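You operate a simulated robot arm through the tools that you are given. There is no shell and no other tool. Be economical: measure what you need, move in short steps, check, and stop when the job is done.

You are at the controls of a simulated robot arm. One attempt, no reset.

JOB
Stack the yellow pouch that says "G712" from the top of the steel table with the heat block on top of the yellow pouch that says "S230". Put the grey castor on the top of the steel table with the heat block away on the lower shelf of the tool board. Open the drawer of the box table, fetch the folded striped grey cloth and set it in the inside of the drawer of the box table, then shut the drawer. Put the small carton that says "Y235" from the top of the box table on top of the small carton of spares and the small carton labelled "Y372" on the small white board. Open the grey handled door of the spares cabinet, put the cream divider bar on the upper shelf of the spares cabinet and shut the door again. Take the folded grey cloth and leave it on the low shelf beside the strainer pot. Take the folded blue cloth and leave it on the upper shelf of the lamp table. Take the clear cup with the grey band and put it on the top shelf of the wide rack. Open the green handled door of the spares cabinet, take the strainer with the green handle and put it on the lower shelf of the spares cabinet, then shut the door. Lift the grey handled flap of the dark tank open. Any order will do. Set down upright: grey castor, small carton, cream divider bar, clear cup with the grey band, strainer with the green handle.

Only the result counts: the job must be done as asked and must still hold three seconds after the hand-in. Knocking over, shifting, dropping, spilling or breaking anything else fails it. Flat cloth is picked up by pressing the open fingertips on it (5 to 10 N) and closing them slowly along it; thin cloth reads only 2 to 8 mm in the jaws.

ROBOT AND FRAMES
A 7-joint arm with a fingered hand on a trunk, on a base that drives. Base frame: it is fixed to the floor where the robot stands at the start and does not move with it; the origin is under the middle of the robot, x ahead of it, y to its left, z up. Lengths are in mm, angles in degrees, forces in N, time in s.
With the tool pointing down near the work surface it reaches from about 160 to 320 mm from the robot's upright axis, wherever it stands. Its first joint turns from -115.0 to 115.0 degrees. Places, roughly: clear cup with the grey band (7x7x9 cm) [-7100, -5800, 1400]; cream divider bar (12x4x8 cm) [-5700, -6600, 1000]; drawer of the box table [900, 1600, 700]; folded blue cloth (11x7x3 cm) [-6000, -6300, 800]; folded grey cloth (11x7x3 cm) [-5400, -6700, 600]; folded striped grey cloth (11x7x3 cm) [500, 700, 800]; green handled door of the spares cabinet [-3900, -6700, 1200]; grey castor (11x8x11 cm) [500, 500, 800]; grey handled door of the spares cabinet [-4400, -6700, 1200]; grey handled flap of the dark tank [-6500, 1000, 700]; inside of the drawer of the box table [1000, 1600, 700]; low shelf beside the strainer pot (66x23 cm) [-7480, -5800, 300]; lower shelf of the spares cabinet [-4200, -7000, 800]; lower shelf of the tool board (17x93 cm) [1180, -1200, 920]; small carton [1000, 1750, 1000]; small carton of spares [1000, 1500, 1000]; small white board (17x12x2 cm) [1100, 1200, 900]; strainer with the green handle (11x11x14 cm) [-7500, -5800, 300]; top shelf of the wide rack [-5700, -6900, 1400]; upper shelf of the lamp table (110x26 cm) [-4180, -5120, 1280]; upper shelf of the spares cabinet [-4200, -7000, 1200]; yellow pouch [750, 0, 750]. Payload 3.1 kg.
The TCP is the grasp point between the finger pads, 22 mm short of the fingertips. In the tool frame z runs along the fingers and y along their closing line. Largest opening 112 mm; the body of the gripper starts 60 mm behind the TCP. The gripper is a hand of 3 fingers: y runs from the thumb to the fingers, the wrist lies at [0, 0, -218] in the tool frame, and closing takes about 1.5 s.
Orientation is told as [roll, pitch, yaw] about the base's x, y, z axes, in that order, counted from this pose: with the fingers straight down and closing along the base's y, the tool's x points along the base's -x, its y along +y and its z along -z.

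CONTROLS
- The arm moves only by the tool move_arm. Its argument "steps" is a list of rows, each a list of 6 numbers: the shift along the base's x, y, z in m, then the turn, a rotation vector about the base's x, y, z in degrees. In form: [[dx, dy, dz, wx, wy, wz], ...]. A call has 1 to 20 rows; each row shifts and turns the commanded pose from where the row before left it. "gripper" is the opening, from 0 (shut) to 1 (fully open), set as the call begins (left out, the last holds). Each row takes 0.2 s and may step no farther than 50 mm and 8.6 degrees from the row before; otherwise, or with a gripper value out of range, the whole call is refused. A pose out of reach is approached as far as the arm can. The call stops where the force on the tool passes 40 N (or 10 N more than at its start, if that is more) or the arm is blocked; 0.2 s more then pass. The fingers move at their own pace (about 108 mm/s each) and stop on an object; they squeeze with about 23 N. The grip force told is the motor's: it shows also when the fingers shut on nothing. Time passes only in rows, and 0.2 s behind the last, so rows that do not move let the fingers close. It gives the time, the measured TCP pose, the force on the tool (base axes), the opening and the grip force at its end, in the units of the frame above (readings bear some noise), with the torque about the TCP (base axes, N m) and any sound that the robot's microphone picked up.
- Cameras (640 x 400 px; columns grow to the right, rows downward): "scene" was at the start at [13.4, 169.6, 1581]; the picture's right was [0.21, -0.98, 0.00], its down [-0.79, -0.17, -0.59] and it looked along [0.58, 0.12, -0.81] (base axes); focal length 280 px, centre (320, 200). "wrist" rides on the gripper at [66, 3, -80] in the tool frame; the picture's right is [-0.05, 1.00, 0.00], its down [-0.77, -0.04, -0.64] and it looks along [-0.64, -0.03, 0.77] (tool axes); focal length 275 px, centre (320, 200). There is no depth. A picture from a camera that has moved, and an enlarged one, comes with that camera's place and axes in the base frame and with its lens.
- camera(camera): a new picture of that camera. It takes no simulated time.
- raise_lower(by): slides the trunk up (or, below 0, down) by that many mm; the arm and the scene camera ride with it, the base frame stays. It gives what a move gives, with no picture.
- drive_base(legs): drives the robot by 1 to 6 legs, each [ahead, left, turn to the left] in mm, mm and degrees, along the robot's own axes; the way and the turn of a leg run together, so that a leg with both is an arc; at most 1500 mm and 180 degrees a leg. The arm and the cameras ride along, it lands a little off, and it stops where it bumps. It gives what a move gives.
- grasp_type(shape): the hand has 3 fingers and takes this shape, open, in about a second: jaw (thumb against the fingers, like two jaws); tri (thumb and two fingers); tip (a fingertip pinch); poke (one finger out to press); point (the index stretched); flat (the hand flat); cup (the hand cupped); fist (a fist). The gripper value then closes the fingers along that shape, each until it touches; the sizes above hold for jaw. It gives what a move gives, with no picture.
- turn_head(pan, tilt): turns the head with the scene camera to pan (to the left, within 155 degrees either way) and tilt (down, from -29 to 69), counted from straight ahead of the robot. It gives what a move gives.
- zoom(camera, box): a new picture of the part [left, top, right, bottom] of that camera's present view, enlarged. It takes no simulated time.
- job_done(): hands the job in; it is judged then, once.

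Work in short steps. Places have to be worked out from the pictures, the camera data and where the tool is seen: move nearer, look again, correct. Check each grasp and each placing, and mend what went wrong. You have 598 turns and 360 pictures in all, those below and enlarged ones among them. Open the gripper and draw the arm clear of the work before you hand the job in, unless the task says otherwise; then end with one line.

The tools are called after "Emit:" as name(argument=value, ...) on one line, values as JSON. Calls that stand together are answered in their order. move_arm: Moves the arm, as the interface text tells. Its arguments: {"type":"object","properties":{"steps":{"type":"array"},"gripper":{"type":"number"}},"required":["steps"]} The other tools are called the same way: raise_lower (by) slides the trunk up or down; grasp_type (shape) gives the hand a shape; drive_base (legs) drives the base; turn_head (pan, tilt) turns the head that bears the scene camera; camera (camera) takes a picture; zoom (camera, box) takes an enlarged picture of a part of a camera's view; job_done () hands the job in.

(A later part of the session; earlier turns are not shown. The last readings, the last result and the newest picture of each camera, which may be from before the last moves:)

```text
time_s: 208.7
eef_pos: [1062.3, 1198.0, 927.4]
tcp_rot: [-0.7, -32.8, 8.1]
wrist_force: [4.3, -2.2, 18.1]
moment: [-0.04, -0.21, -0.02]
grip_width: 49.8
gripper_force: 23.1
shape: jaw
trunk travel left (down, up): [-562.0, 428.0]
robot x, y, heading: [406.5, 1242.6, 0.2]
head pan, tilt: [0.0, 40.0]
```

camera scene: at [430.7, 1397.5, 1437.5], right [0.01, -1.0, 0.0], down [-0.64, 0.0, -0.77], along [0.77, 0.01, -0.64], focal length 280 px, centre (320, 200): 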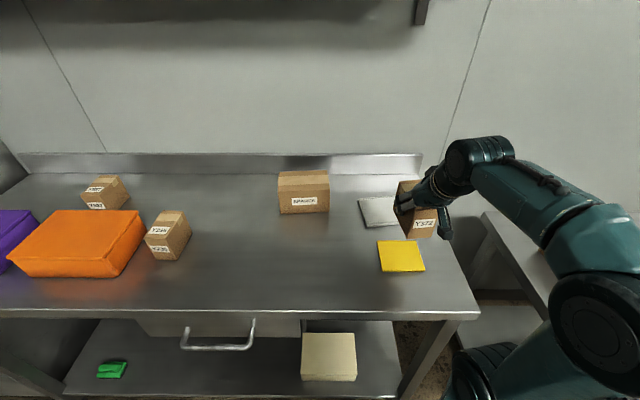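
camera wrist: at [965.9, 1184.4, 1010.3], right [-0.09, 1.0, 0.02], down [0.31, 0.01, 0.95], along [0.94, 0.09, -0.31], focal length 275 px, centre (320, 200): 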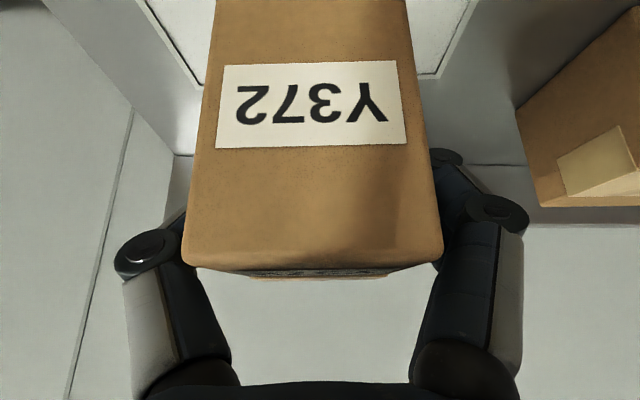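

Contact. Open and retreat along the tool axis.

Emit:
move_arm(steps=[[0, 0, 0.001, 0, 0, 0], [0, 0, 0, 0, 0, 0], [0, 0, 0, 0, 0, 0], [0, 0, 0, 0, 0, 0], [0, 0, 0, 0, 0, 0]], gripper=1)

Emit:
move_arm(steps=[[-0.02, 0, 0.032, 0, 0, 0], [-0.025, 0, 0.04, 0, 0, 0], [-0.025, 0, 0.04, 0, 0, 0], [-0.04, 0, 0.02, 0, 0, 0], [-0.04, 0, 0, 0, 0, 0]])

Emit:
zoom(camera="scene", box=[300, 130, 500, 290])

```text
time_s: 209.9
eef_pos: [1062.8, 1197.4, 924.6]
tcp_rot: [-0.6, -32.2, 8.0]
wrist_force: [-0.2, -0.4, 0.7]
moment: [0.01, -0.04, -0.03]
grip_width: 111.9
gripper_force: 0.1
shape: jaw
trunk travel left (down, up): [-562.0, 428.0]
robot x, y, heading: [402.5, 1245.9, 0.5]
head pan, tilt: [0.0, 40.0]
```

```text
time_s: 211.1
eef_pos: [910.1, 1198.0, 1056.8]
tcp_rot: [-0.7, -32.4, 8.0]
wrist_force: [0.2, -0.3, 0.5]
moment: [-0.01, -0.03, -0.02]
grip_width: 111.8
gripper_force: 0.1
shape: jaw
trunk travel left (down, up): [-562.0, 428.0]
robot x, y, heading: [404.2, 1244.5, 0.5]
head pan, tilt: [0.0, 40.0]
```

```text
2.50 times, centred on (400, 210) of scene
camera zoom: at [429.2, 1398.4, 1437.4], right [0.01, -1.0, 0.0], down [-0.64, 0.0, -0.77], along [0.77, 0.01, -0.64], focal length 700 px, centre (120, 175)
```

zoom: 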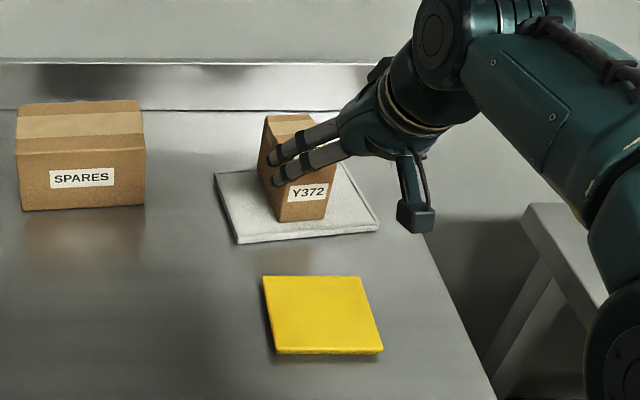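

Y372 stands on the board. Drive left to Y235 and align.

Emit:
drive_base(legs=[[0, 593, 0]])

Emit:
move_arm(steps=[[0, 0, 0, 0, 0, -5], [0, 0, 0, 0, 0, -5]], gripper=0.85)

Emit:
camera(camera="wrist")

Emit:
camera(camera="scene")

```text
time_s: 214.4
eef_pos: [905.5, 1798.9, 1054.1]
tcp_rot: [-0.6, -32.2, 8.4]
wrist_force: [-0.8, -0.4, 0.9]
moment: [0.0, 0.01, -0.03]
grip_width: 111.8
gripper_force: 0.1
shape: jaw
trunk travel left (down, up): [-562.0, 428.0]
robot x, y, heading: [394.1, 1839.7, 0.7]
head pan, tilt: [0.0, 40.0]
```

```text
time_s: 215.0
eef_pos: [906.7, 1798.4, 1053.7]
tcp_rot: [-0.6, -32.2, -1.6]
wrist_force: [-0.1, -0.5, -0.4]
moment: [0.01, 0.0, -0.01]
grip_width: 95.4
gripper_force: 0.1
shape: jaw
trunk travel left (down, up): [-562.0, 428.0]
robot x, y, heading: [396.6, 1841.1, 0.9]
head pan, tilt: [0.0, 40.0]
```

```text
267 pictures are left
camera wrist: at [807.0, 1804.7, 1087.5], right [0.08, 1.0, 0.02], down [0.31, -0.04, 0.95], along [0.95, -0.07, -0.31], focal length 275 px, centre (320, 200)
```

wrist: 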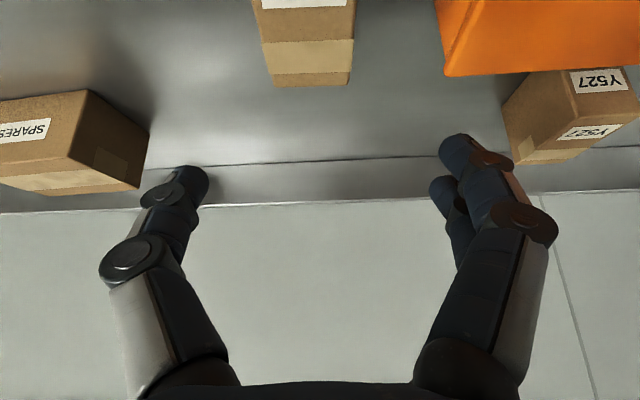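

```text
266 pictures are left
camera scene: at [422.7, 1995.8, 1437.3], right [0.01, -1.0, 0.0], down [-0.64, -0.01, -0.77], along [0.77, 0.01, -0.64], focal length 280 px, centre (320, 200)
```

scene: 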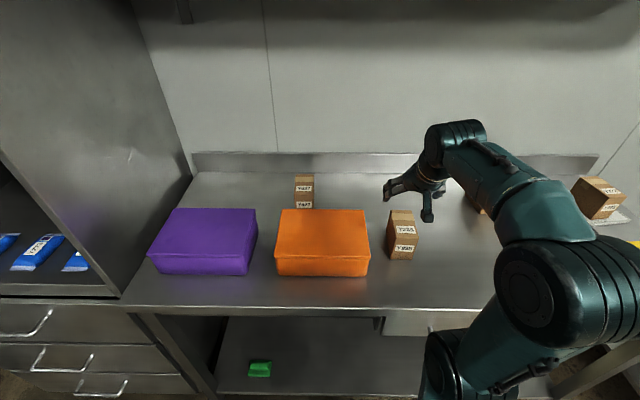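

Y235 center ≈ (930,1787). Descend around it.

Emit:
move_arm(steps=[[0.012, -0.011, -0.02, 0, 0, 0], [0.011, 0, -0.03, 0, 0, 0]])

Emit:
camera(camera="wrist")

```text
time_s: 215.6
eef_pos: [928.4, 1787.9, 1006.1]
tcp_rot: [-0.6, -32.2, -1.6]
wrist_force: [-0.2, -0.7, 0.7]
moment: [0.0, -0.01, 0.01]
grip_width: 95.3
gripper_force: 0.0
shape: jaw
trunk travel left (down, up): [-562.0, 428.0]
robot x, y, heading: [396.1, 1841.8, 0.7]
head pan, tilt: [0.0, 40.0]
```

```text
265 pictures are left
camera wrist: at [829.4, 1794.0, 1038.8], right [0.07, 1.0, 0.02], down [0.31, -0.04, 0.95], along [0.95, -0.07, -0.31], focal length 275 px, centre (320, 200)
```

wrist: 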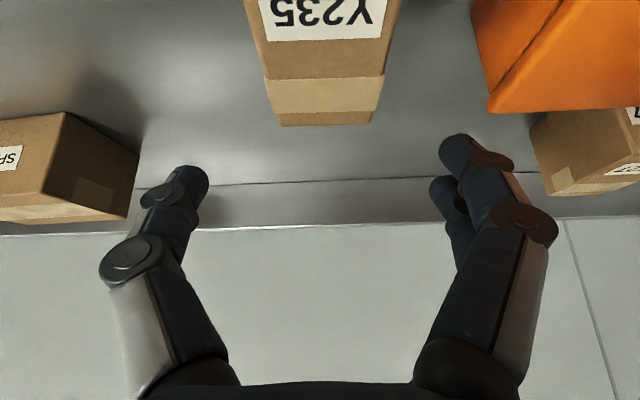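

Emit:
move_arm(steps=[[0, 0, -0.04, 0, 0, 0], [0, 0, -0.035, 0, 0, 0], [0, 0, -0.015, 0, 0, 0]])

Emit:
move_arm(steps=[[0, 0, 0, 0, 0, 0], [0, 0, 0, 0, 0, 0], [0, 0, 0, 0, 0, 0], [0, 0, 0, 0, 0, 0], [0, 0, 0, 0, 0, 0], [0, 0, 0, 0, 0, 0]], gripper=0)

Emit:
move_arm(steps=[[0, 0, 0.02, 0, 0, 0], [0, 0, 0.04, 0, 0, 0], [0, 0, 0.04, 0, 0, 0], [0, 0, 0.04, 0, 0, 0], [0, 0, 0.02, 0, 0, 0]])

Emit:
camera(camera="wrist")

```text
time_s: 216.4
eef_pos: [930.0, 1788.2, 915.8]
tcp_rot: [-0.7, -32.2, -1.6]
wrist_force: [-0.7, -0.1, 0.0]
moment: [0.03, 0.0, -0.02]
grip_width: 95.3
gripper_force: 0.1
shape: jaw
trunk travel left (down, up): [-562.0, 428.0]
robot x, y, heading: [399.5, 1840.4, 0.7]
head pan, tilt: [0.0, 40.0]
```

```text
time_s: 217.8
eef_pos: [928.4, 1787.3, 915.9]
tcp_rot: [-0.5, -32.2, -1.5]
wrist_force: [-0.3, 0.2, -0.4]
moment: [-0.02, 0.07, -0.01]
grip_width: 50.0
gripper_force: 22.8
shape: jaw
trunk travel left (down, up): [-562.0, 428.0]
robot x, y, heading: [395.6, 1840.4, 0.5]
head pan, tilt: [0.0, 40.0]
```

```text
time_s: 219.0
eef_pos: [929.7, 1788.7, 1074.1]
tcp_rot: [-0.5, -32.1, -1.7]
wrist_force: [-0.1, -0.1, -2.5]
moment: [-0.02, -0.03, 0.0]
grip_width: 49.9
gripper_force: 22.9
shape: jaw
trunk travel left (down, up): [-562.0, 428.0]
robot x, y, heading: [398.6, 1839.3, 0.8]
head pan, tilt: [0.0, 40.0]
```

```text
264 pictures are left
camera wrist: at [830.1, 1793.4, 1107.0], right [0.07, 1.0, 0.02], down [0.31, -0.04, 0.95], along [0.95, -0.07, -0.31], focal length 275 px, centre (320, 200)
```

wrist: 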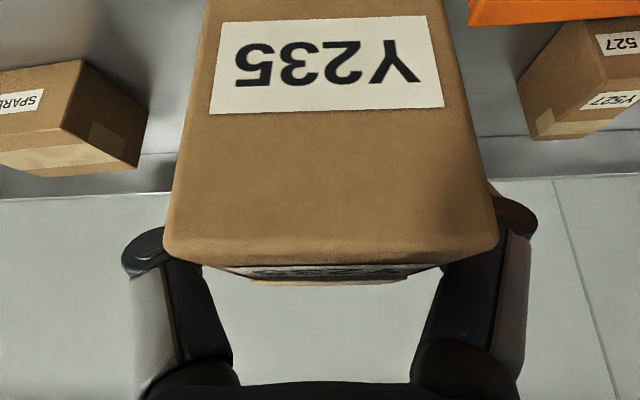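

Y235 held (its center ~15 mm short of the TCP). Drive right 343 to the SPARES carton.

Emit:
drive_base(legs=[[0, -343, 0]])

Emit:
camera(camera="wrist")

Emit:
zoom(camera="scene", box=[260, 110, 480, 290])

```text
time_s: 221.3
eef_pos: [935.0, 1440.1, 1072.8]
tcp_rot: [-0.6, -32.1, -1.7]
wrist_force: [0.5, -0.4, -2.7]
moment: [-0.01, -0.01, 0.02]
grip_width: 50.2
gripper_force: 23.1
shape: jaw
trunk travel left (down, up): [-562.0, 428.0]
robot x, y, heading: [406.0, 1497.1, 0.9]
head pan, tilt: [0.0, 40.0]
```

```text
263 pictures are left
camera wrist: at [834.9, 1446.0, 1106.4], right [0.08, 1.0, 0.02], down [0.31, -0.04, 0.95], along [0.95, -0.07, -0.31], focal length 275 px, centre (320, 200)
```

wrist: 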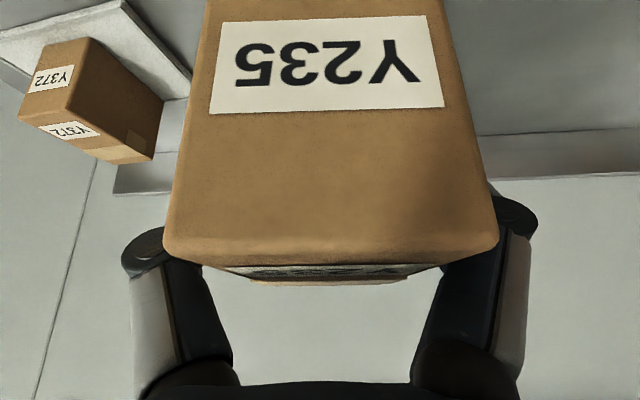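

```text
2.22 times, centred on (370, 200) of scene
camera zoom: at [428.1, 1648.7, 1437.5], right [0.01, -1.0, 0.0], down [-0.64, -0.01, -0.77], along [0.77, 0.01, -0.64], focal length 622 px, centre (209, 200)
```

zoom: 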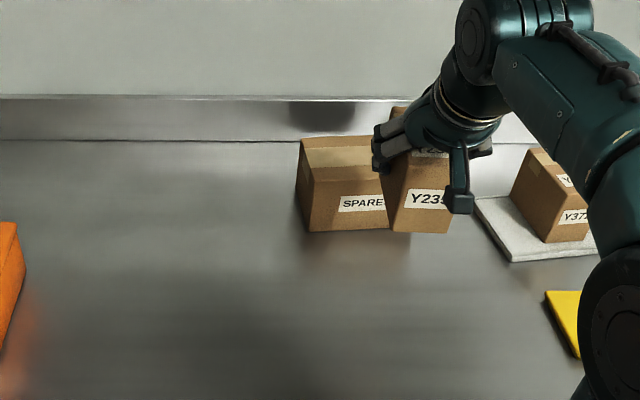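

SPARES center ≈ (1110,1448). Extend to TCP x≈1123.

Emit:
move_arm(steps=[[0.04, 0.002, 0, 0, 0, 0], [0.04, 0.002, 0, 0, 0, 0], [0.04, 0.002, 0, 0, 0, 0], [0.04, 0.002, 0, 0, 0, 0], [0.029, 0, -0.02, 0, 0, 0], [0, 0, -0.015, 0, 0, 0]])

Emit:
zoom(camera="scene", box=[260, 90, 480, 270])

Emit:
camera(camera="wrist")

```text
time_s: 222.7
eef_pos: [1111.5, 1449.1, 1030.4]
tcp_rot: [-0.6, -32.1, -1.7]
wrist_force: [-0.1, -0.8, -2.1]
moment: [-0.02, -0.02, -0.02]
grip_width: 49.8
gripper_force: 22.9
shape: jaw
out of reach, approached as far as the arm can: row 5
trunk travel left (down, up): [-562.0, 428.0]
robot x, y, heading: [406.3, 1494.0, 1.0]
head pan, tilt: [0.0, 40.0]
```

```text
2.22 times, centred on (370, 180) of scene
camera zoom: at [428.7, 1650.2, 1437.2], right [0.01, -1.0, 0.0], down [-0.64, -0.01, -0.77], along [0.77, 0.01, -0.64], focal length 622 px, centre (209, 244)
```

zoom: 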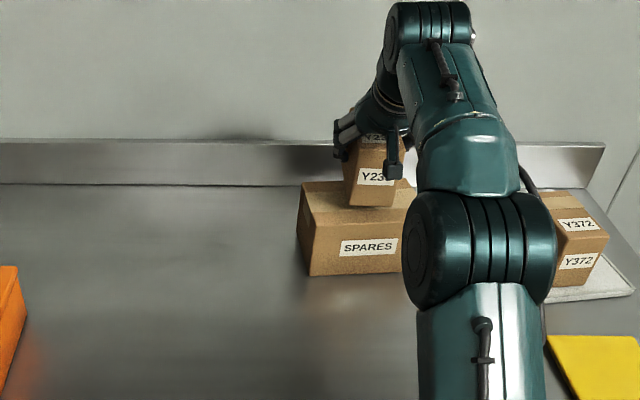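

```text
260 pictures are left
camera wrist: at [1012.9, 1455.3, 1062.4], right [0.08, 1.0, 0.01], down [0.31, -0.04, 0.95], along [0.95, -0.07, -0.32], focal length 275 px, centre (320, 200)
```

wrist: 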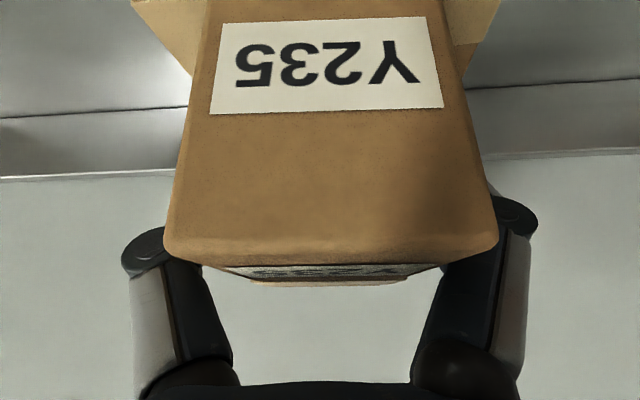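

Reach limit; I nudge the base 16 mm ahead, then lower.

Emit:
drive_base(legs=[[16, 0, 0]])

Emit:
move_arm(steps=[[0, 0, -0.008, 0, 0, 0], [0, 0, -0.006, 0, 0, 0], [0, 0, -0.004, 0, 0, 0], [0, 0, -0.004, 0, 0, 0]])

```text
time_s: 223.5
eef_pos: [1127.7, 1449.5, 1029.5]
tcp_rot: [-0.7, -32.1, -1.6]
wrist_force: [0.6, -0.3, -3.0]
moment: [-0.03, -0.02, 0.02]
grip_width: 49.7
gripper_force: 23.3
shape: jaw
trunk travel left (down, up): [-562.0, 428.0]
robot x, y, heading: [422.6, 1494.0, 0.7]
head pan, tilt: [0.0, 40.0]
```

```text
time_s: 224.5
eef_pos: [1126.3, 1448.2, 1009.4]
tcp_rot: [-0.6, -32.2, -1.7]
wrist_force: [0.1, -0.8, -3.0]
moment: [0.04, -0.02, -0.05]
grip_width: 49.7
gripper_force: 22.8
shape: jaw
trunk travel left (down, up): [-562.0, 428.0]
robot x, y, heading: [419.1, 1493.8, 0.8]
head pan, tilt: [0.0, 40.0]
```

Emit:
move_arm(steps=[[0, 0, -0.003, 0, 0, 0], [0, 0, -0.003, 0, 0, 0], [0, 0, -0.003, 0, 0, 0], [0, 0, -0.003, 0, 0, 0]])

```text
time_s: 225.5
eef_pos: [1126.3, 1449.1, 1002.8]
tcp_rot: [-0.6, -33.0, -1.7]
wrist_force: [11.7, 0.5, 33.8]
moment: [0.19, -0.01, -0.16]
grip_width: 49.8
gripper_force: 23.1
shape: jaw
trunk travel left (down, up): [-562.0, 428.0]
robot x, y, heading: [422.9, 1494.3, 0.9]
head pan, tilt: [0.0, 40.0]
```

Firm contact at 34 N; ease up 4 mm, open, retreat.

Emit:
move_arm(steps=[[0, 0, 0.004, 0, 0, 0], [0, 0, 0, 0, 0, 0]])

Emit:
move_arm(steps=[[0, 0, 0, 0, 0, 0], [0, 0, 0, 0, 0, 0], [0, 0, 0, 0, 0, 0], [0, 0, 0, 0, 0, 0]], gripper=1)

Emit:
move_arm(steps=[[-0.02, 0, 0.032, 0, 0, 0], [-0.025, 0, 0.04, 0, 0, 0], [-0.04, 0, 0.02, 0, 0, 0], [-0.05, 0, 0, 0, 0, 0], [-0.05, 0, 0, 0, 0, 0], [-0.05, 0, 0, 0, 0, 0]])

Emit:
zoom(camera="scene", box=[260, 90, 480, 270])

```text
time_s: 226.1
eef_pos: [1126.9, 1449.3, 1004.3]
tcp_rot: [-0.8, -32.6, -1.7]
wrist_force: [11.2, 0.7, 26.1]
moment: [0.11, -0.19, -0.11]
grip_width: 49.6
gripper_force: 23.0
shape: jaw
trunk travel left (down, up): [-562.0, 428.0]
robot x, y, heading: [422.7, 1495.3, 0.9]
head pan, tilt: [0.0, 40.0]
```

```text
time_s: 227.1
eef_pos: [1124.9, 1448.9, 1000.9]
tcp_rot: [-0.6, -32.1, -1.7]
wrist_force: [-0.5, 2.0, 2.7]
moment: [0.02, 0.04, 0.0]
grip_width: 111.9
gripper_force: 0.0
shape: jaw
trunk travel left (down, up): [-562.0, 428.0]
robot x, y, heading: [415.7, 1495.3, 0.7]
head pan, tilt: [0.0, 40.0]
```

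```text
time_s: 228.5
eef_pos: [887.0, 1444.9, 1090.2]
tcp_rot: [-0.5, -32.3, -2.1]
wrist_force: [0.6, -0.5, -0.4]
moment: [0.02, 0.0, 0.01]
grip_width: 111.9
gripper_force: 0.1
shape: jaw
trunk travel left (down, up): [-562.0, 428.0]
robot x, y, heading: [421.5, 1498.4, 0.8]
head pan, tilt: [0.0, 40.0]
```

```text
2.22 times, centred on (370, 180) of scene
camera zoom: at [441.1, 1645.5, 1437.9], right [0.01, -1.0, 0.0], down [-0.64, -0.01, -0.77], along [0.77, 0.01, -0.64], focal length 622 px, centre (209, 244)
```

zoom: 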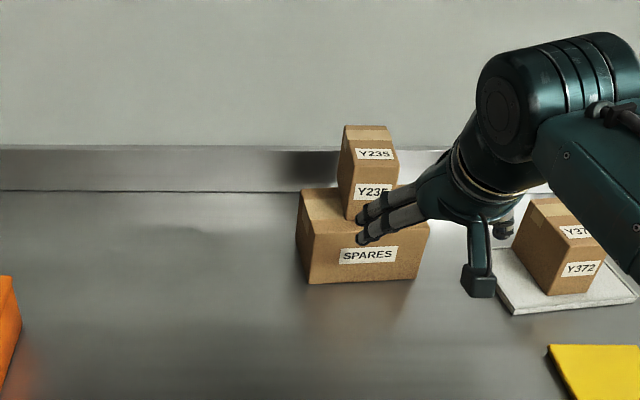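

All the near-side jobs are done. Back off, compact the arm, and survey the hall for the route.

Emit:
drive_base(legs=[[-420, 0, 0]])

Emit:
move_arm(steps=[[-0.03, 0, 0.02, 0, 8, 0], [-0.03, 0, 0.02, 0, 8, 0], [-0.03, 0, 0.02, 0, 8, 0], [-0.03, 0, 0, 0, 8, 0], [-0.03, 0, 0, 0, 0, 0]], gripper=0.3)

Emit:
turn_head(pan=140, tilt=15)

Emit:
camera(camera="scene")

Emit:
turn_head(pan=-150, tilt=15)

Emit:
camera(camera="scene")

```text
time_s: 231.1
eef_pos: [464.1, 1442.4, 1088.5]
tcp_rot: [-0.6, -32.3, -1.9]
wrist_force: [-0.6, -0.1, -0.8]
moment: [0.0, -0.01, 0.06]
grip_width: 112.2
gripper_force: 0.1
shape: jaw
trunk travel left (down, up): [-562.0, 428.0]
robot x, y, heading: [-8.3, 1488.3, 0.7]
head pan, tilt: [0.0, 40.0]
```

```text
time_s: 232.3
eef_pos: [291.1, 1433.5, 1129.3]
tcp_rot: [-1.7, -0.3, -1.6]
wrist_force: [0.1, 0.2, 0.4]
moment: [0.01, 0.04, -0.03]
grip_width: 34.0
gripper_force: 0.2
shape: jaw
out of reach, approached as far as the arm can: row 4, 5
trunk travel left (down, up): [-562.0, 428.0]
robot x, y, heading: [-6.1, 1490.2, 0.4]
head pan, tilt: [0.0, 40.0]
```

```text
time_s: 234.5
eef_pos: [291.0, 1432.1, 1128.8]
tcp_rot: [-1.6, -0.2, -1.7]
wrist_force: [0.1, 0.0, -0.2]
moment: [-0.01, 0.01, -0.03]
grip_width: 33.8
gripper_force: 0.0
shape: jaw
trunk travel left (down, up): [-562.0, 428.0]
robot x, y, heading: [-11.1, 1494.8, 0.3]
head pan, tilt: [140.0, 15.0]
```

```text
258 pictures are left
camera scene: at [-139.4, 1703.6, 1476.9], right [0.64, 0.77, 0.0], down [0.2, -0.16, -0.97], along [-0.75, 0.61, -0.26], focal length 280 px, centre (320, 200)
```

scene: 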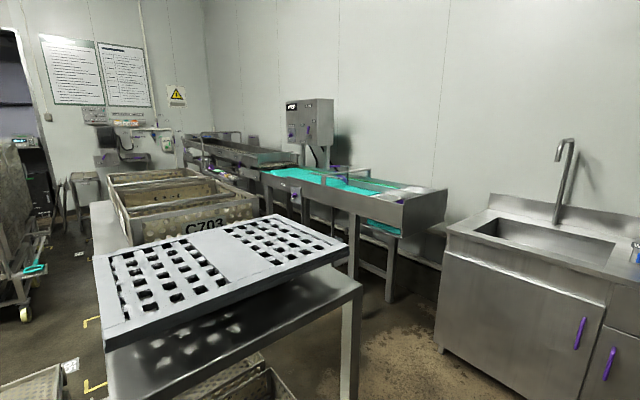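

```text
time_s: 238.5
eef_pos: [291.2, 1432.5, 1130.3]
tcp_rot: [-1.8, -0.2, -1.7]
wrist_force: [0.2, 0.2, -0.1]
moment: [-0.01, -0.03, 0.0]
grip_width: 34.1
gripper_force: 0.1
shape: jaw
trunk travel left (down, up): [-562.0, 428.0]
robot x, y, heading: [-8.1, 1493.9, 0.4]
head pan, tilt: [-150.0, 15.0]
```

```text
257 pictures are left
camera scene: at [-147.8, 1596.7, 1476.9], right [-0.51, 0.86, 0.0], down [0.22, 0.13, -0.97], along [-0.83, -0.49, -0.26], focal length 280 px, centre (320, 200)
```

scene: 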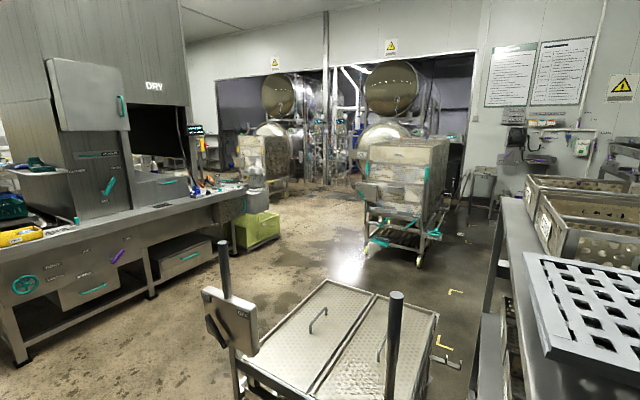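

The hall: conveyor machine (front y≈−650, x −400…−3000), a cart behind at (−840…−1900, 700…1350), opening beyond. I turn around, go to lane y≈50, facing −x.

Emit:
drive_base(legs=[[0, 0, 90], [0, 0, 90]])

Emit:
drive_base(legs=[[0, 1400, 0]])

Emit:
turn_head(pan=0, tilt=15)

Emit:
camera(camera="scene")

```text
time_s: 246.6
eef_pos: [-307.5, 1545.0, 1130.2]
tcp_rot: [-1.7, -0.2, 179.4]
wrist_force: [0.2, -0.1, -0.7]
moment: [0.0, -0.02, 0.0]
grip_width: 34.0
gripper_force: 0.1
shape: jaw
trunk travel left (down, up): [-562.0, 428.0]
robot x, y, heading: [-6.2, 1491.8, -178.6]
head pan, tilt: [-150.0, 15.0]
```

```text
time_s: 253.6
eef_pos: [-285.9, 151.5, 1129.1]
tcp_rot: [-1.8, -0.2, 177.8]
wrist_force: [-1.0, 0.2, 0.3]
moment: [0.01, -0.02, 0.02]
grip_width: 33.6
gripper_force: 0.1
shape: jaw
trunk travel left (down, up): [-562.0, 428.0]
robot x, y, heading: [13.1, 94.2, -180.0]
head pan, tilt: [-150.0, 15.0]
```

```text
time_s: 255.9
eef_pos: [-287.2, 150.4, 1129.6]
tcp_rot: [-1.7, -0.1, 177.9]
wrist_force: [-1.0, -0.4, -0.5]
moment: [0.01, 0.02, -0.01]
grip_width: 33.7
gripper_force: 0.1
shape: jaw
trunk travel left (down, up): [-562.0, 428.0]
robot x, y, heading: [11.1, 87.3, -180.1]
head pan, tilt: [0.0, 15.0]
```

```text
256 pictures are left
camera scene: at [-20.4, -62.8, 1476.9], right [0.0, 1.0, 0.0], down [0.26, 0.0, -0.97], along [-0.97, 0.0, -0.26], focal length 280 px, centre (320, 200)
```

scene: 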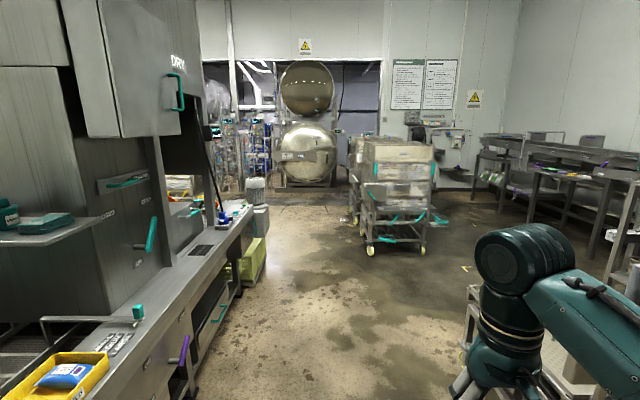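

Clear lane ahead; shift 180 mm left for elbow clearance and drive on.

Emit:
drive_base(legs=[[0, 170, 0], [1450, 0, 0]])

Emit:
camera(camera="scene")

```text
time_s: 264.2
eef_pos: [-1749.1, -61.7, 1129.6]
tcp_rot: [-1.6, -0.2, -180.0]
wrist_force: [-0.2, 0.3, 0.0]
moment: [0.02, 0.04, 0.01]
grip_width: 33.8
gripper_force: 0.1
shape: jaw
trunk travel left (down, up): [-562.0, 428.0]
robot x, y, heading: [-1451.2, -113.1, -177.7]
head pan, tilt: [0.0, 15.0]
```

```text
255 pictures are left
camera scene: at [-1474.5, -265.7, 1476.9], right [-0.04, 1.0, 0.0], down [0.26, 0.01, -0.97], along [-0.97, -0.04, -0.26], focal length 280 px, centre (320, 200)
```

scene: 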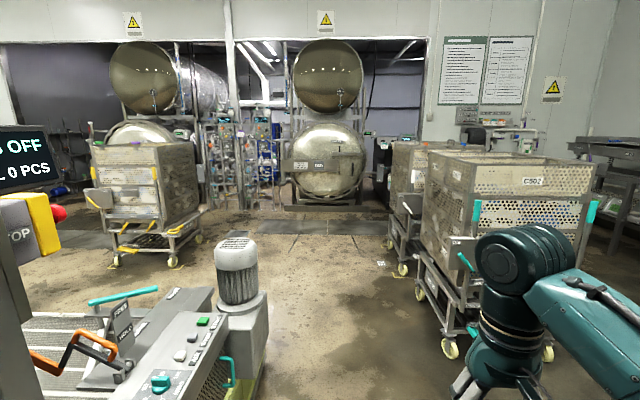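

Correct heading and shift slightly left, continue between motor and cart.

Emit:
drive_base(legs=[[0, 0, -2.3], [0, 70, 0], [1400, 0, 0]])

Emit:
camera(camera="scene")

Emit:
turn_head(pan=70, tilt=15)

Emit:
camera(camera="scene")

```text
time_s: 272.3
eef_pos: [-3159.2, -126.7, 1129.9]
tcp_rot: [-1.6, -0.1, 178.3]
wrist_force: [-0.2, -0.1, 0.2]
moment: [-0.03, 0.02, -0.01]
grip_width: 33.8
gripper_force: 0.0
shape: jaw
trunk travel left (down, up): [-562.0, 428.0]
robot x, y, heading: [-2861.2, -183.0, -179.6]
head pan, tilt: [0.0, 15.0]
```

```text
254 pictures are left
camera scene: at [-2890.7, -338.4, 1476.9], right [-0.01, 1.0, 0.0], down [0.26, 0.0, -0.97], along [-0.97, -0.01, -0.26], focal length 280 px, centre (320, 200)
```

scene: 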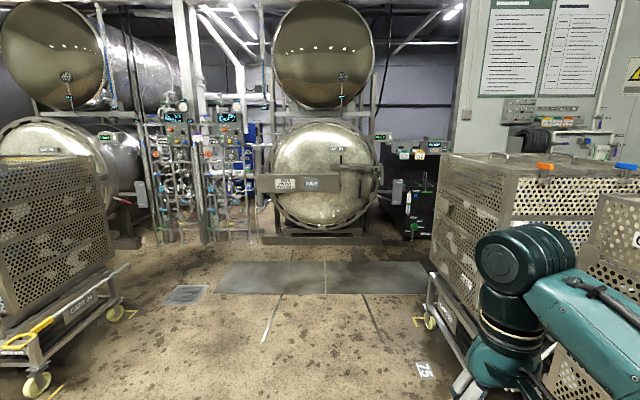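

```text
time_s: 273.7
eef_pos: [-3159.2, -126.3, 1129.9]
tcp_rot: [-1.8, -0.1, 178.4]
wrist_force: [-0.3, 0.6, -0.5]
moment: [-0.01, 0.01, -0.01]
grip_width: 33.8
gripper_force: 0.2
shape: jaw
trunk travel left (down, up): [-562.0, 428.0]
robot x, y, heading: [-2860.5, -186.4, -179.5]
head pan, tilt: [70.0, 15.0]
```

```text
253 pictures are left
camera scene: at [-2828.3, -425.7, 1476.9], right [-0.94, 0.34, 0.0], down [0.09, 0.24, -0.97], along [-0.32, -0.91, -0.26], focal length 280 px, centre (320, 200)
```

scene: 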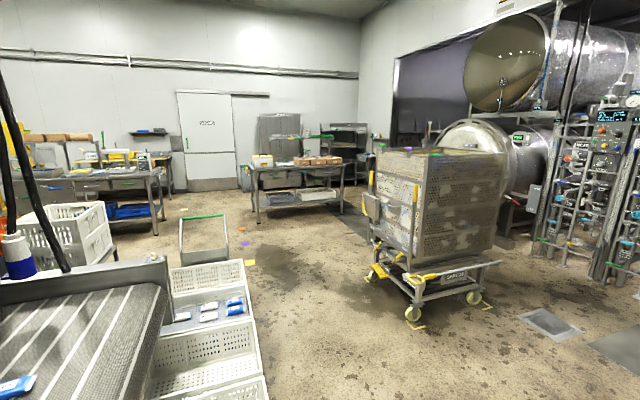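

The black box right of the retort seems to be the dark tank (front ≈ x −6390, y 740–1110). Drive ahead toward the opening.

Emit:
turn_head(pan=-15, tilt=15)

Emit:
drive_base(legs=[[0, 0, -0.5], [1300, 0, 0]])

Emit:
camera(camera="scene")

```text
time_s: 275.3
eef_pos: [-3158.4, -126.6, 1129.6]
tcp_rot: [-1.7, -0.3, 178.3]
wrist_force: [0.0, 0.3, -0.3]
moment: [0.03, -0.04, 0.04]
grip_width: 33.6
gripper_force: 0.0
shape: jaw
trunk travel left (down, up): [-562.0, 428.0]
robot x, y, heading: [-2862.3, -182.6, -179.3]
head pan, tilt: [-15.0, 15.0]
```

```text
time_s: 282.3
eef_pos: [-4488.8, -121.4, 1129.7]
tcp_rot: [-1.7, -0.2, 177.8]
wrist_force: [0.2, 0.8, -0.7]
moment: [0.0, 0.01, -0.06]
grip_width: 33.9
gripper_force: 0.0
shape: jaw
trunk travel left (down, up): [-562.0, 428.0]
robot x, y, heading: [-4190.1, -182.4, 179.8]
head pan, tilt: [-15.0, 15.0]
```

```text
252 pictures are left
camera scene: at [-4218.3, -312.1, 1476.9], right [0.26, 0.97, 0.0], down [0.25, -0.07, -0.97], along [-0.93, 0.25, -0.26], focal length 280 px, centre (320, 200)
```

scene: 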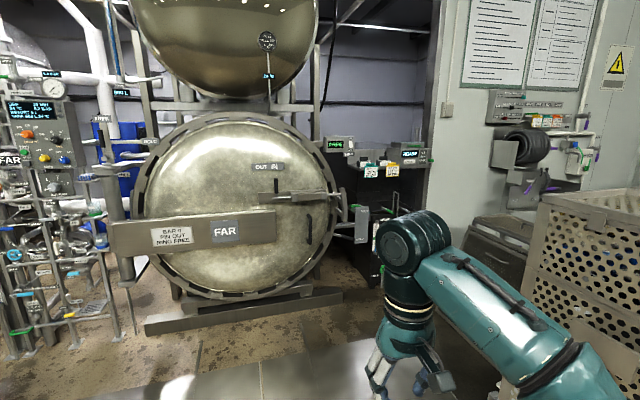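

Emit:
zoom(camera="scene", box=[310, 100, 470, 300])

```text
2.00 times, centred on (390, 200) of scene
camera zoom: at [-4218.3, -312.1, 1476.9], right [0.26, 0.97, 0.0], down [0.25, -0.07, -0.97], along [-0.93, 0.25, -0.26], focal length 560 px, centre (180, 200)
```

zoom: 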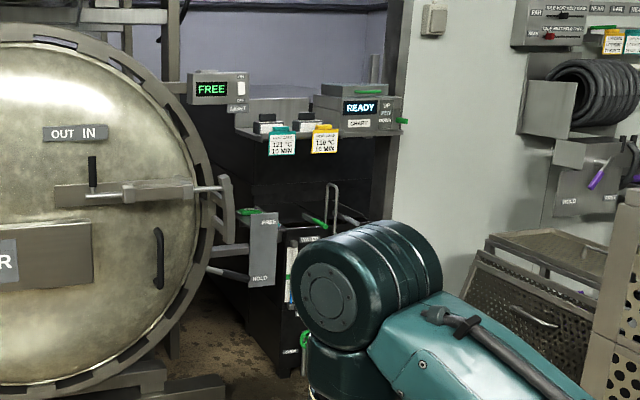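

Emit:
drive_base(legs=[[750, 0, 0]])

Emit:
turn_head(pan=-40, tilt=25)

Emit:
camera(camera="scene")

```text
time_s: 286.3
eef_pos: [-5236.8, -120.4, 1129.8]
tcp_rot: [-1.6, -0.1, 177.8]
wrist_force: [-0.2, 0.5, -1.6]
moment: [-0.01, -0.01, -0.02]
grip_width: 33.7
gripper_force: 0.0
shape: jaw
trunk travel left (down, up): [-562.0, 428.0]
robot x, y, heading: [-4943.7, -180.6, 180.2]
head pan, tilt: [-15.0, 15.0]
```

```text
time_s: 287.2
eef_pos: [-5238.3, -120.1, 1129.8]
tcp_rot: [-1.7, -0.2, 177.8]
wrist_force: [-0.4, -0.4, -0.2]
moment: [-0.01, -0.01, 0.01]
grip_width: 34.2
gripper_force: 0.0
shape: jaw
trunk travel left (down, up): [-562.0, 428.0]
robot x, y, heading: [-4938.9, -184.2, 180.1]
head pan, tilt: [-40.0, 25.0]
```

```text
250 pictures are left
camera scene: at [-4948.4, -276.0, 1460.7], right [0.64, 0.77, 0.0], down [0.32, -0.27, -0.91], along [-0.69, 0.58, -0.42], focal length 280 px, centre (320, 200)
```

scene: 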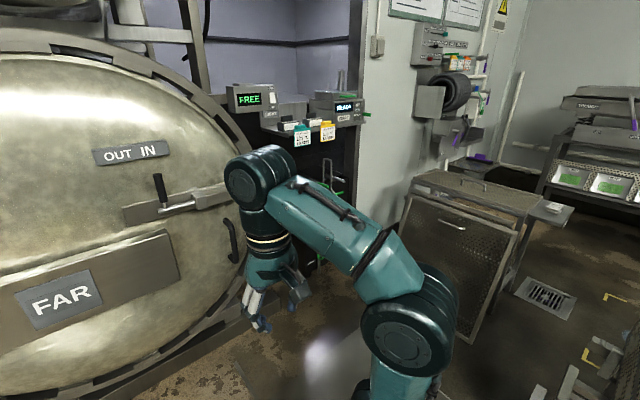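

Tank is just inside the opening; a bin stands at y>1150 to my right. Drive ahead 450, then right 550 and look.

Emit:
drive_base(legs=[[450, 0, 0], [0, -550, 0]])

Emit:
turn_head(pan=-20, tilt=35)

Emit:
camera(camera="scene")

Emit:
camera(camera="wrist")

```text
time_s: 292.8
eef_pos: [-5687.9, 448.0, 1129.4]
tcp_rot: [-1.6, -0.3, 177.6]
wrist_force: [0.5, 0.9, -0.5]
moment: [0.0, -0.01, -0.03]
grip_width: 33.8
gripper_force: 0.0
shape: jaw
trunk travel left (down, up): [-562.0, 428.0]
robot x, y, heading: [-5387.4, 386.3, 179.2]
head pan, tilt: [-40.0, 25.0]
```

```text
time_s: 293.6
eef_pos: [-5688.3, 448.5, 1129.9]
tcp_rot: [-1.7, -0.3, 177.5]
wrist_force: [0.0, 0.3, 0.5]
moment: [0.0, 0.0, 0.03]
grip_width: 33.9
gripper_force: 0.0
shape: jaw
trunk travel left (down, up): [-562.0, 428.0]
robot x, y, heading: [-5387.5, 379.9, 179.4]
head pan, tilt: [-20.0, 35.0]
```

```text
249 pictures are left
camera scene: at [-5411.8, 262.8, 1445.0], right [0.35, 0.94, 0.0], down [0.54, -0.2, -0.82], along [-0.77, 0.29, -0.57], focal length 280 px, centre (320, 200)
```

scene: 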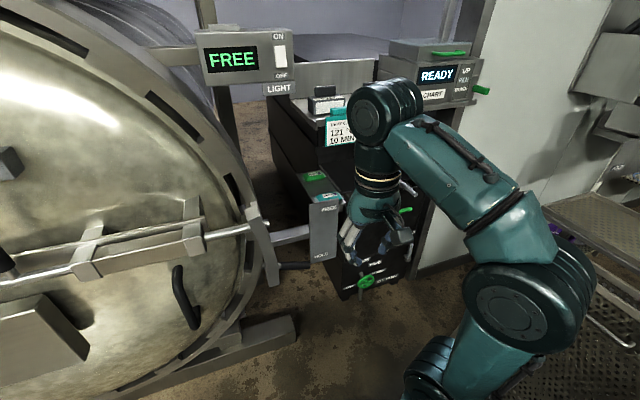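

```text
248 pictures are left
camera wrist: at [-5622.4, 439.0, 1209.4], right [-0.09, -1.0, -0.03], down [-0.77, 0.05, 0.64], along [-0.64, 0.08, -0.77], focal length 275 px, centre (320, 200)
```

wrist: 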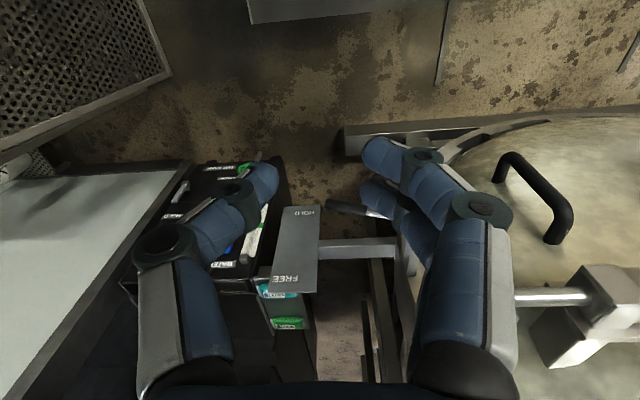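

I move the hand up and to my left out of the view.

Emit:
move_arm(steps=[[0.01, -0.03, 0.04, 0, 0, 0], [0.01, -0.03, 0.04, 0, 0, 0], [0.01, -0.03, 0.04, 0, 0, 0], [0, -0.04, 0, 0, 0, 0], [0, -0.04, 0, 0, 0, 0], [0, -0.04, 0, 0, 0, 0], [0, -0.04, 0, 0, 0, 0]])

Emit:
camera(camera="scene")

```text
refused: row 1 steps farther than a row can; nothing moved
```

```text
247 pictures are left
camera scene: at [-5411.8, 262.8, 1445.0], right [0.35, 0.94, 0.0], down [0.54, -0.2, -0.82], along [-0.77, 0.29, -0.57], focal length 280 px, centre (320, 200)
```

scene: 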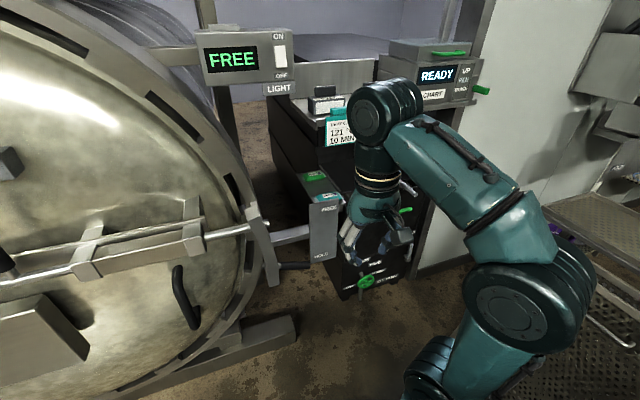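

Emit:
move_arm(steps=[[0, -0.03, 0.035, 0, 0, 0], [0, -0.03, 0.035, 0, 0, 0], [0, -0.03, 0.035, 0, 0, 0], [0, -0.04, 0, 0, 0, 0], [0, -0.04, 0, 0, 0, 0], [0, -0.04, 0, 0, 0, 0], [0, -0.04, 0, 0, 0, 0]])

Emit:
camera(camera="scene")

```text
time_s: 295.2
eef_pos: [-5681.3, 273.7, 1126.9]
tcp_rot: [-1.7, -0.2, 177.4]
wrist_force: [0.4, -1.3, 0.0]
moment: [0.01, -0.01, -0.02]
grip_width: 33.7
gripper_force: 0.0
shape: jaw
out of reach, approached as far as the arm can: row 1, 2, 3, 4
trunk travel left (down, up): [-562.0, 428.0]
robot x, y, heading: [-5392.0, 385.3, 179.7]
head pan, tilt: [-20.0, 35.0]
```

```text
246 pictures are left
camera scene: at [-5412.4, 260.5, 1444.7], right [0.35, 0.94, 0.0], down [0.54, -0.2, -0.82], along [-0.77, 0.29, -0.57], focal length 280 px, centre (320, 200)
```

scene: 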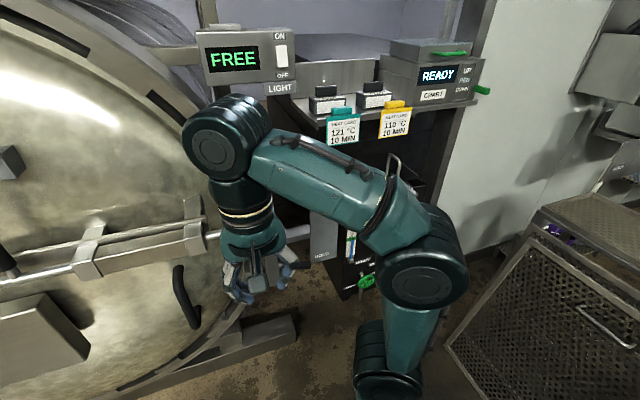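

The arm hides the tank; use the wrist camera instead by moving the hand to y≈750.

Emit:
move_arm(steps=[[0, 0.045, 0, 0, 0, 0], [0, 0.045, 0, 0, 0, 0], [0, 0.045, 0, 0, 0, 0], [0, 0.045, 0, 0, 0, 0], [0, 0.045, 0, 0, 0, 0], [0, 0.045, 0, 0, 0, 0], [0, 0.045, 0, 0, 0, 0], [0, 0.045, 0, 0, 0, 0], [0, 0.045, 0, 0, 0, 0], [0, 0.045, 0, 0, 0, 0]], gripper=1)

Emit:
camera(camera="wrist")

Emit:
camera(camera="scene")

```text
time_s: 297.4
eef_pos: [-5676.8, 719.5, 1125.3]
tcp_rot: [-1.7, -0.3, 177.7]
wrist_force: [-0.2, -0.1, -0.5]
moment: [0.0, 0.02, -0.02]
grip_width: 111.9
gripper_force: 0.1
shape: jaw
out of reach, approached as far as the arm can: row 10
trunk travel left (down, up): [-562.0, 428.0]
robot x, y, heading: [-5390.6, 382.1, 179.8]
head pan, tilt: [-20.0, 35.0]
```

```text
245 pictures are left
camera wrist: at [-5610.8, 710.4, 1205.8], right [-0.09, -1.0, -0.03], down [-0.77, 0.05, 0.64], along [-0.64, 0.08, -0.77], focal length 275 px, centre (320, 200)
```

wrist: 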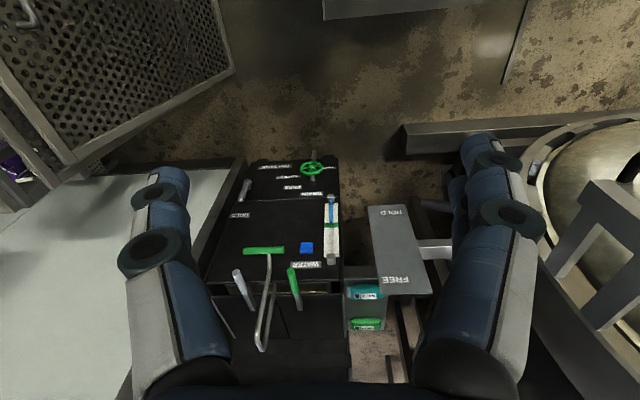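

```text
244 pictures are left
camera scene: at [-5412.0, 262.9, 1444.9], right [0.35, 0.94, 0.0], down [0.54, -0.2, -0.82], along [-0.77, 0.28, -0.57], focal length 280 px, centre (320, 200)
```

scene: 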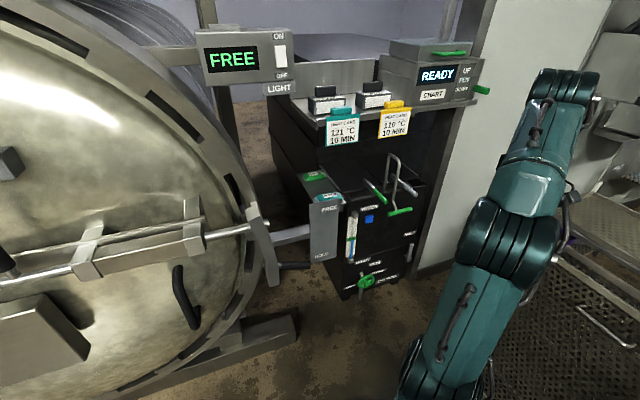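

Now the tank is visible; zoom in.

Emit:
zoom(camera="scene", box=[280, 120, 470, 310])

Emit:
zoom(camera="wrist", box=[200, 140, 400, 360])

```text
2.11 times, centred on (375, 215) of scene
camera zoom: at [-5412.0, 262.9, 1444.9], right [0.35, 0.94, 0.0], down [0.54, -0.2, -0.82], along [-0.77, 0.28, -0.57], focal length 589 px, centre (204, 168)
```

zoom: 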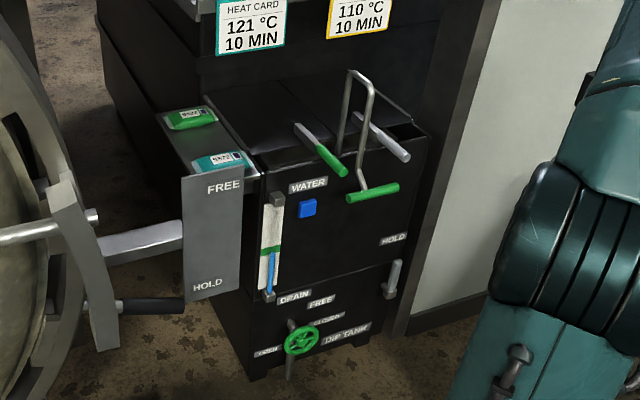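

```text
1.82 times, centred on (300, 250) of wrist
camera zoom: at [-5610.8, 710.4, 1205.8], right [-0.09, -1.0, -0.03], down [-0.77, 0.05, 0.64], along [-0.64, 0.08, -0.77], focal length 500 px, centre (356, 109)
```

zoom: 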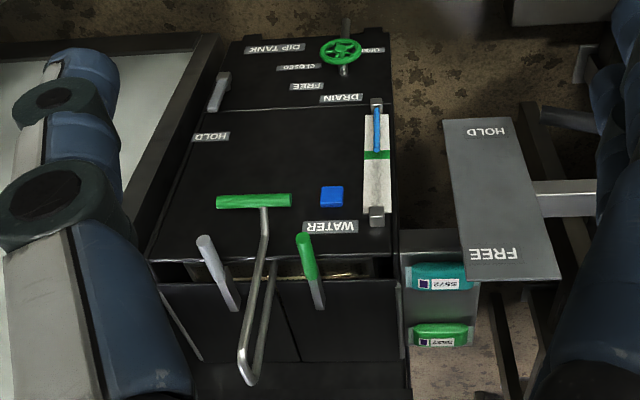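

The "DIP TANK" has two lids with rod handles; the grey-handled one: grip tip ≈ (−6222,1011,760), tank front x≈−6340, top z≈720. I first bring the hand to the middle and turn it to point forward (−x), closing vertical.

Emit:
move_arm(steps=[[0, -0.043, 0, 0, 0, 0], [0, -0.043, 0, 0, 0, 0], [0, -0.043, 0, 0, 0, 0], [0, -0.043, 0, 0, 0, 0], [0, -0.043, 0, 0, 0, 0], [0, -0.043, 0, 0, 0, 0], [0, -0.043, 0, 0, 0, 0]], gripper=0.5)

Emit:
move_arm(steps=[[-0.02, 0, 0, 0, 8.2, 0], [-0.02, 0, 0, 0, 8.2, 0], [-0.02, 0, 0, 0, 8.2, 0], [-0.02, 0, 0, 0, 8.2, 0], [-0.02, 0, 0, 0, 8.2, 0], [-0.02, 0, 0, 0, 8.2, 0], [-0.02, 0, 0, 0, 8.2, 0], [-0.01, 0, 0, 0, 8.2, 0], [-0.01, 0, 0, 0, 8.2, 0], [-0.01, 0, 0, 0, 8.1, 0], [-0.01, 0, 0, 0, 8.1, 0]])

Emit:
move_arm(steps=[[0, 0, 0, -8.2, 0, 0], [0, 0, 0, -8.2, 0, 0], [0, 0, 0, -8.2, 0, 0], [0, 0, 0, -8.2, 0, 0], [0, 0, 0, -8.2, 0, 0], [0, 0, 0, -8.2, 0, 0], [0, 0, 0, -8.2, 0, 0], [0, 0, 0, -8.2, 0, 0], [0, 0, 0, -8.2, 0, 0], [0, 0, 0, -8.1, 0, 0], [0, 0, 0, -8.1, 0, 0]])

Emit:
camera(camera="scene")

```text
time_s: 299.0
eef_pos: [-5675.9, 415.7, 1124.3]
tcp_rot: [-1.8, -0.2, 177.5]
wrist_force: [-0.5, -0.2, -0.1]
moment: [0.06, -0.03, -0.02]
grip_width: 56.4
gripper_force: 0.0
shape: jaw
trunk travel left (down, up): [-562.0, 428.0]
robot x, y, heading: [-5391.9, 384.5, 179.6]
head pan, tilt: [-20.0, 35.0]
```

```text
time_s: 301.4
eef_pos: [-5857.9, 417.1, 1126.5]
tcp_rot: [93.6, -87.4, 84.7]
wrist_force: [-0.7, -0.7, -0.4]
moment: [0.02, 0.01, 0.01]
grip_width: 56.4
gripper_force: 0.1
shape: jaw
trunk travel left (down, up): [-562.0, 428.0]
robot x, y, heading: [-5391.5, 381.0, 179.6]
head pan, tilt: [-20.0, 35.0]
```

```text
time_s: 303.8
eef_pos: [-5854.8, 418.8, 1127.2]
tcp_rot: [88.2, 2.7, 89.7]
wrist_force: [0.1, -0.8, -0.6]
moment: [-0.03, 0.02, 0.02]
grip_width: 56.8
gripper_force: 0.1
shape: jaw
trunk travel left (down, up): [-562.0, 428.0]
robot x, y, heading: [-5390.8, 382.8, 179.7]
head pan, tilt: [-20.0, 35.0]
```

```text
241 pictures are left
camera scene: at [-5411.7, 262.6, 1444.9], right [0.35, 0.94, 0.0], down [0.54, -0.2, -0.82], along [-0.77, 0.29, -0.57], focal length 280 px, centre (320, 200)
```

scene: 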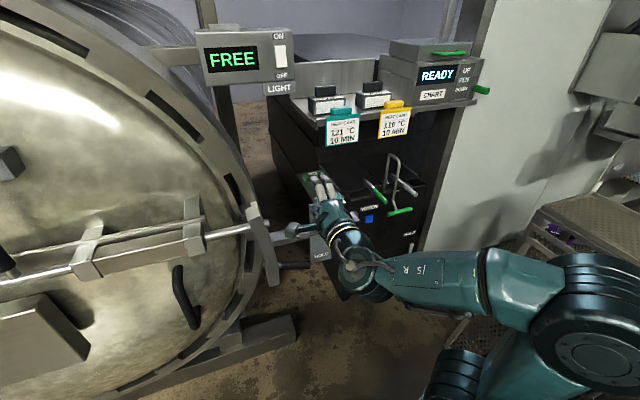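

Extend 150 forward, then drive right 420 and ahead 80.

Emit:
move_arm(steps=[[-0.04, 0, 0, 0, 0, 0], [-0.04, 0, 0, 0, 0, 0], [-0.04, 0, 0, 0, 0, 0], [-0.03, 0, 0, 0, 0, 0]])

Emit:
drive_base(legs=[[0, -400, 0], [60, 0, 0]])

Emit:
camera(camera="scene")

Emit:
camera(camera="wrist")

```text
time_s: 304.8
eef_pos: [-6006.2, 418.4, 1125.0]
tcp_rot: [88.3, 2.7, 89.7]
wrist_force: [-0.3, -0.5, -0.2]
moment: [0.01, 0.0, -0.02]
grip_width: 56.3
gripper_force: 0.0
shape: jaw
trunk travel left (down, up): [-562.0, 428.0]
robot x, y, heading: [-5392.9, 387.1, 179.9]
head pan, tilt: [-20.0, 35.0]
```

```text
time_s: 307.9
eef_pos: [-6063.4, 818.0, 1124.7]
tcp_rot: [88.2, 2.5, 89.8]
wrist_force: [-0.3, 0.5, 0.7]
moment: [-0.02, 0.03, 0.04]
grip_width: 56.6
gripper_force: 0.1
shape: jaw
trunk travel left (down, up): [-562.0, 428.0]
robot x, y, heading: [-5449.5, 785.5, 179.6]
head pan, tilt: [-20.0, 35.0]
```

```text
240 pictures are left
camera scene: at [-5470.6, 663.6, 1444.9], right [0.35, 0.94, 0.0], down [0.54, -0.2, -0.82], along [-0.77, 0.28, -0.57], focal length 280 px, centre (320, 200)
```

scene: 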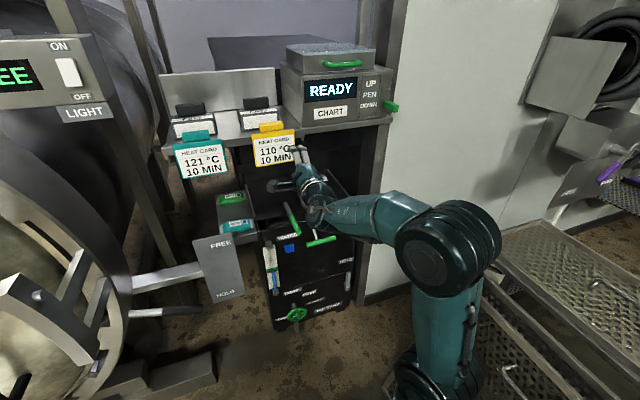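

```text
239 pictures are left
camera wrist: at [-5984.4, 751.4, 1132.8], right [-0.03, 0.09, 1.0], down [0.64, 0.77, -0.05], along [-0.77, 0.63, -0.08], focal length 275 px, centre (320, 200)
```

wrist: 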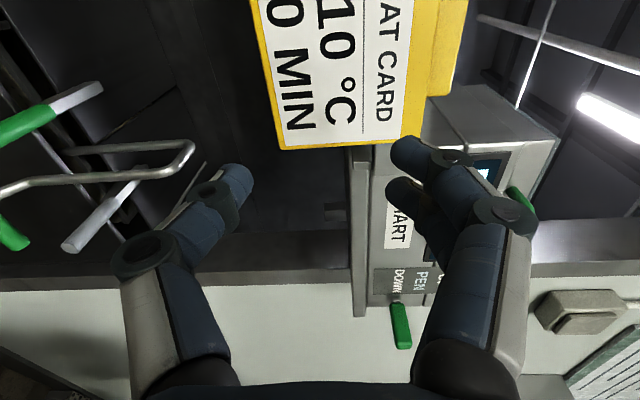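

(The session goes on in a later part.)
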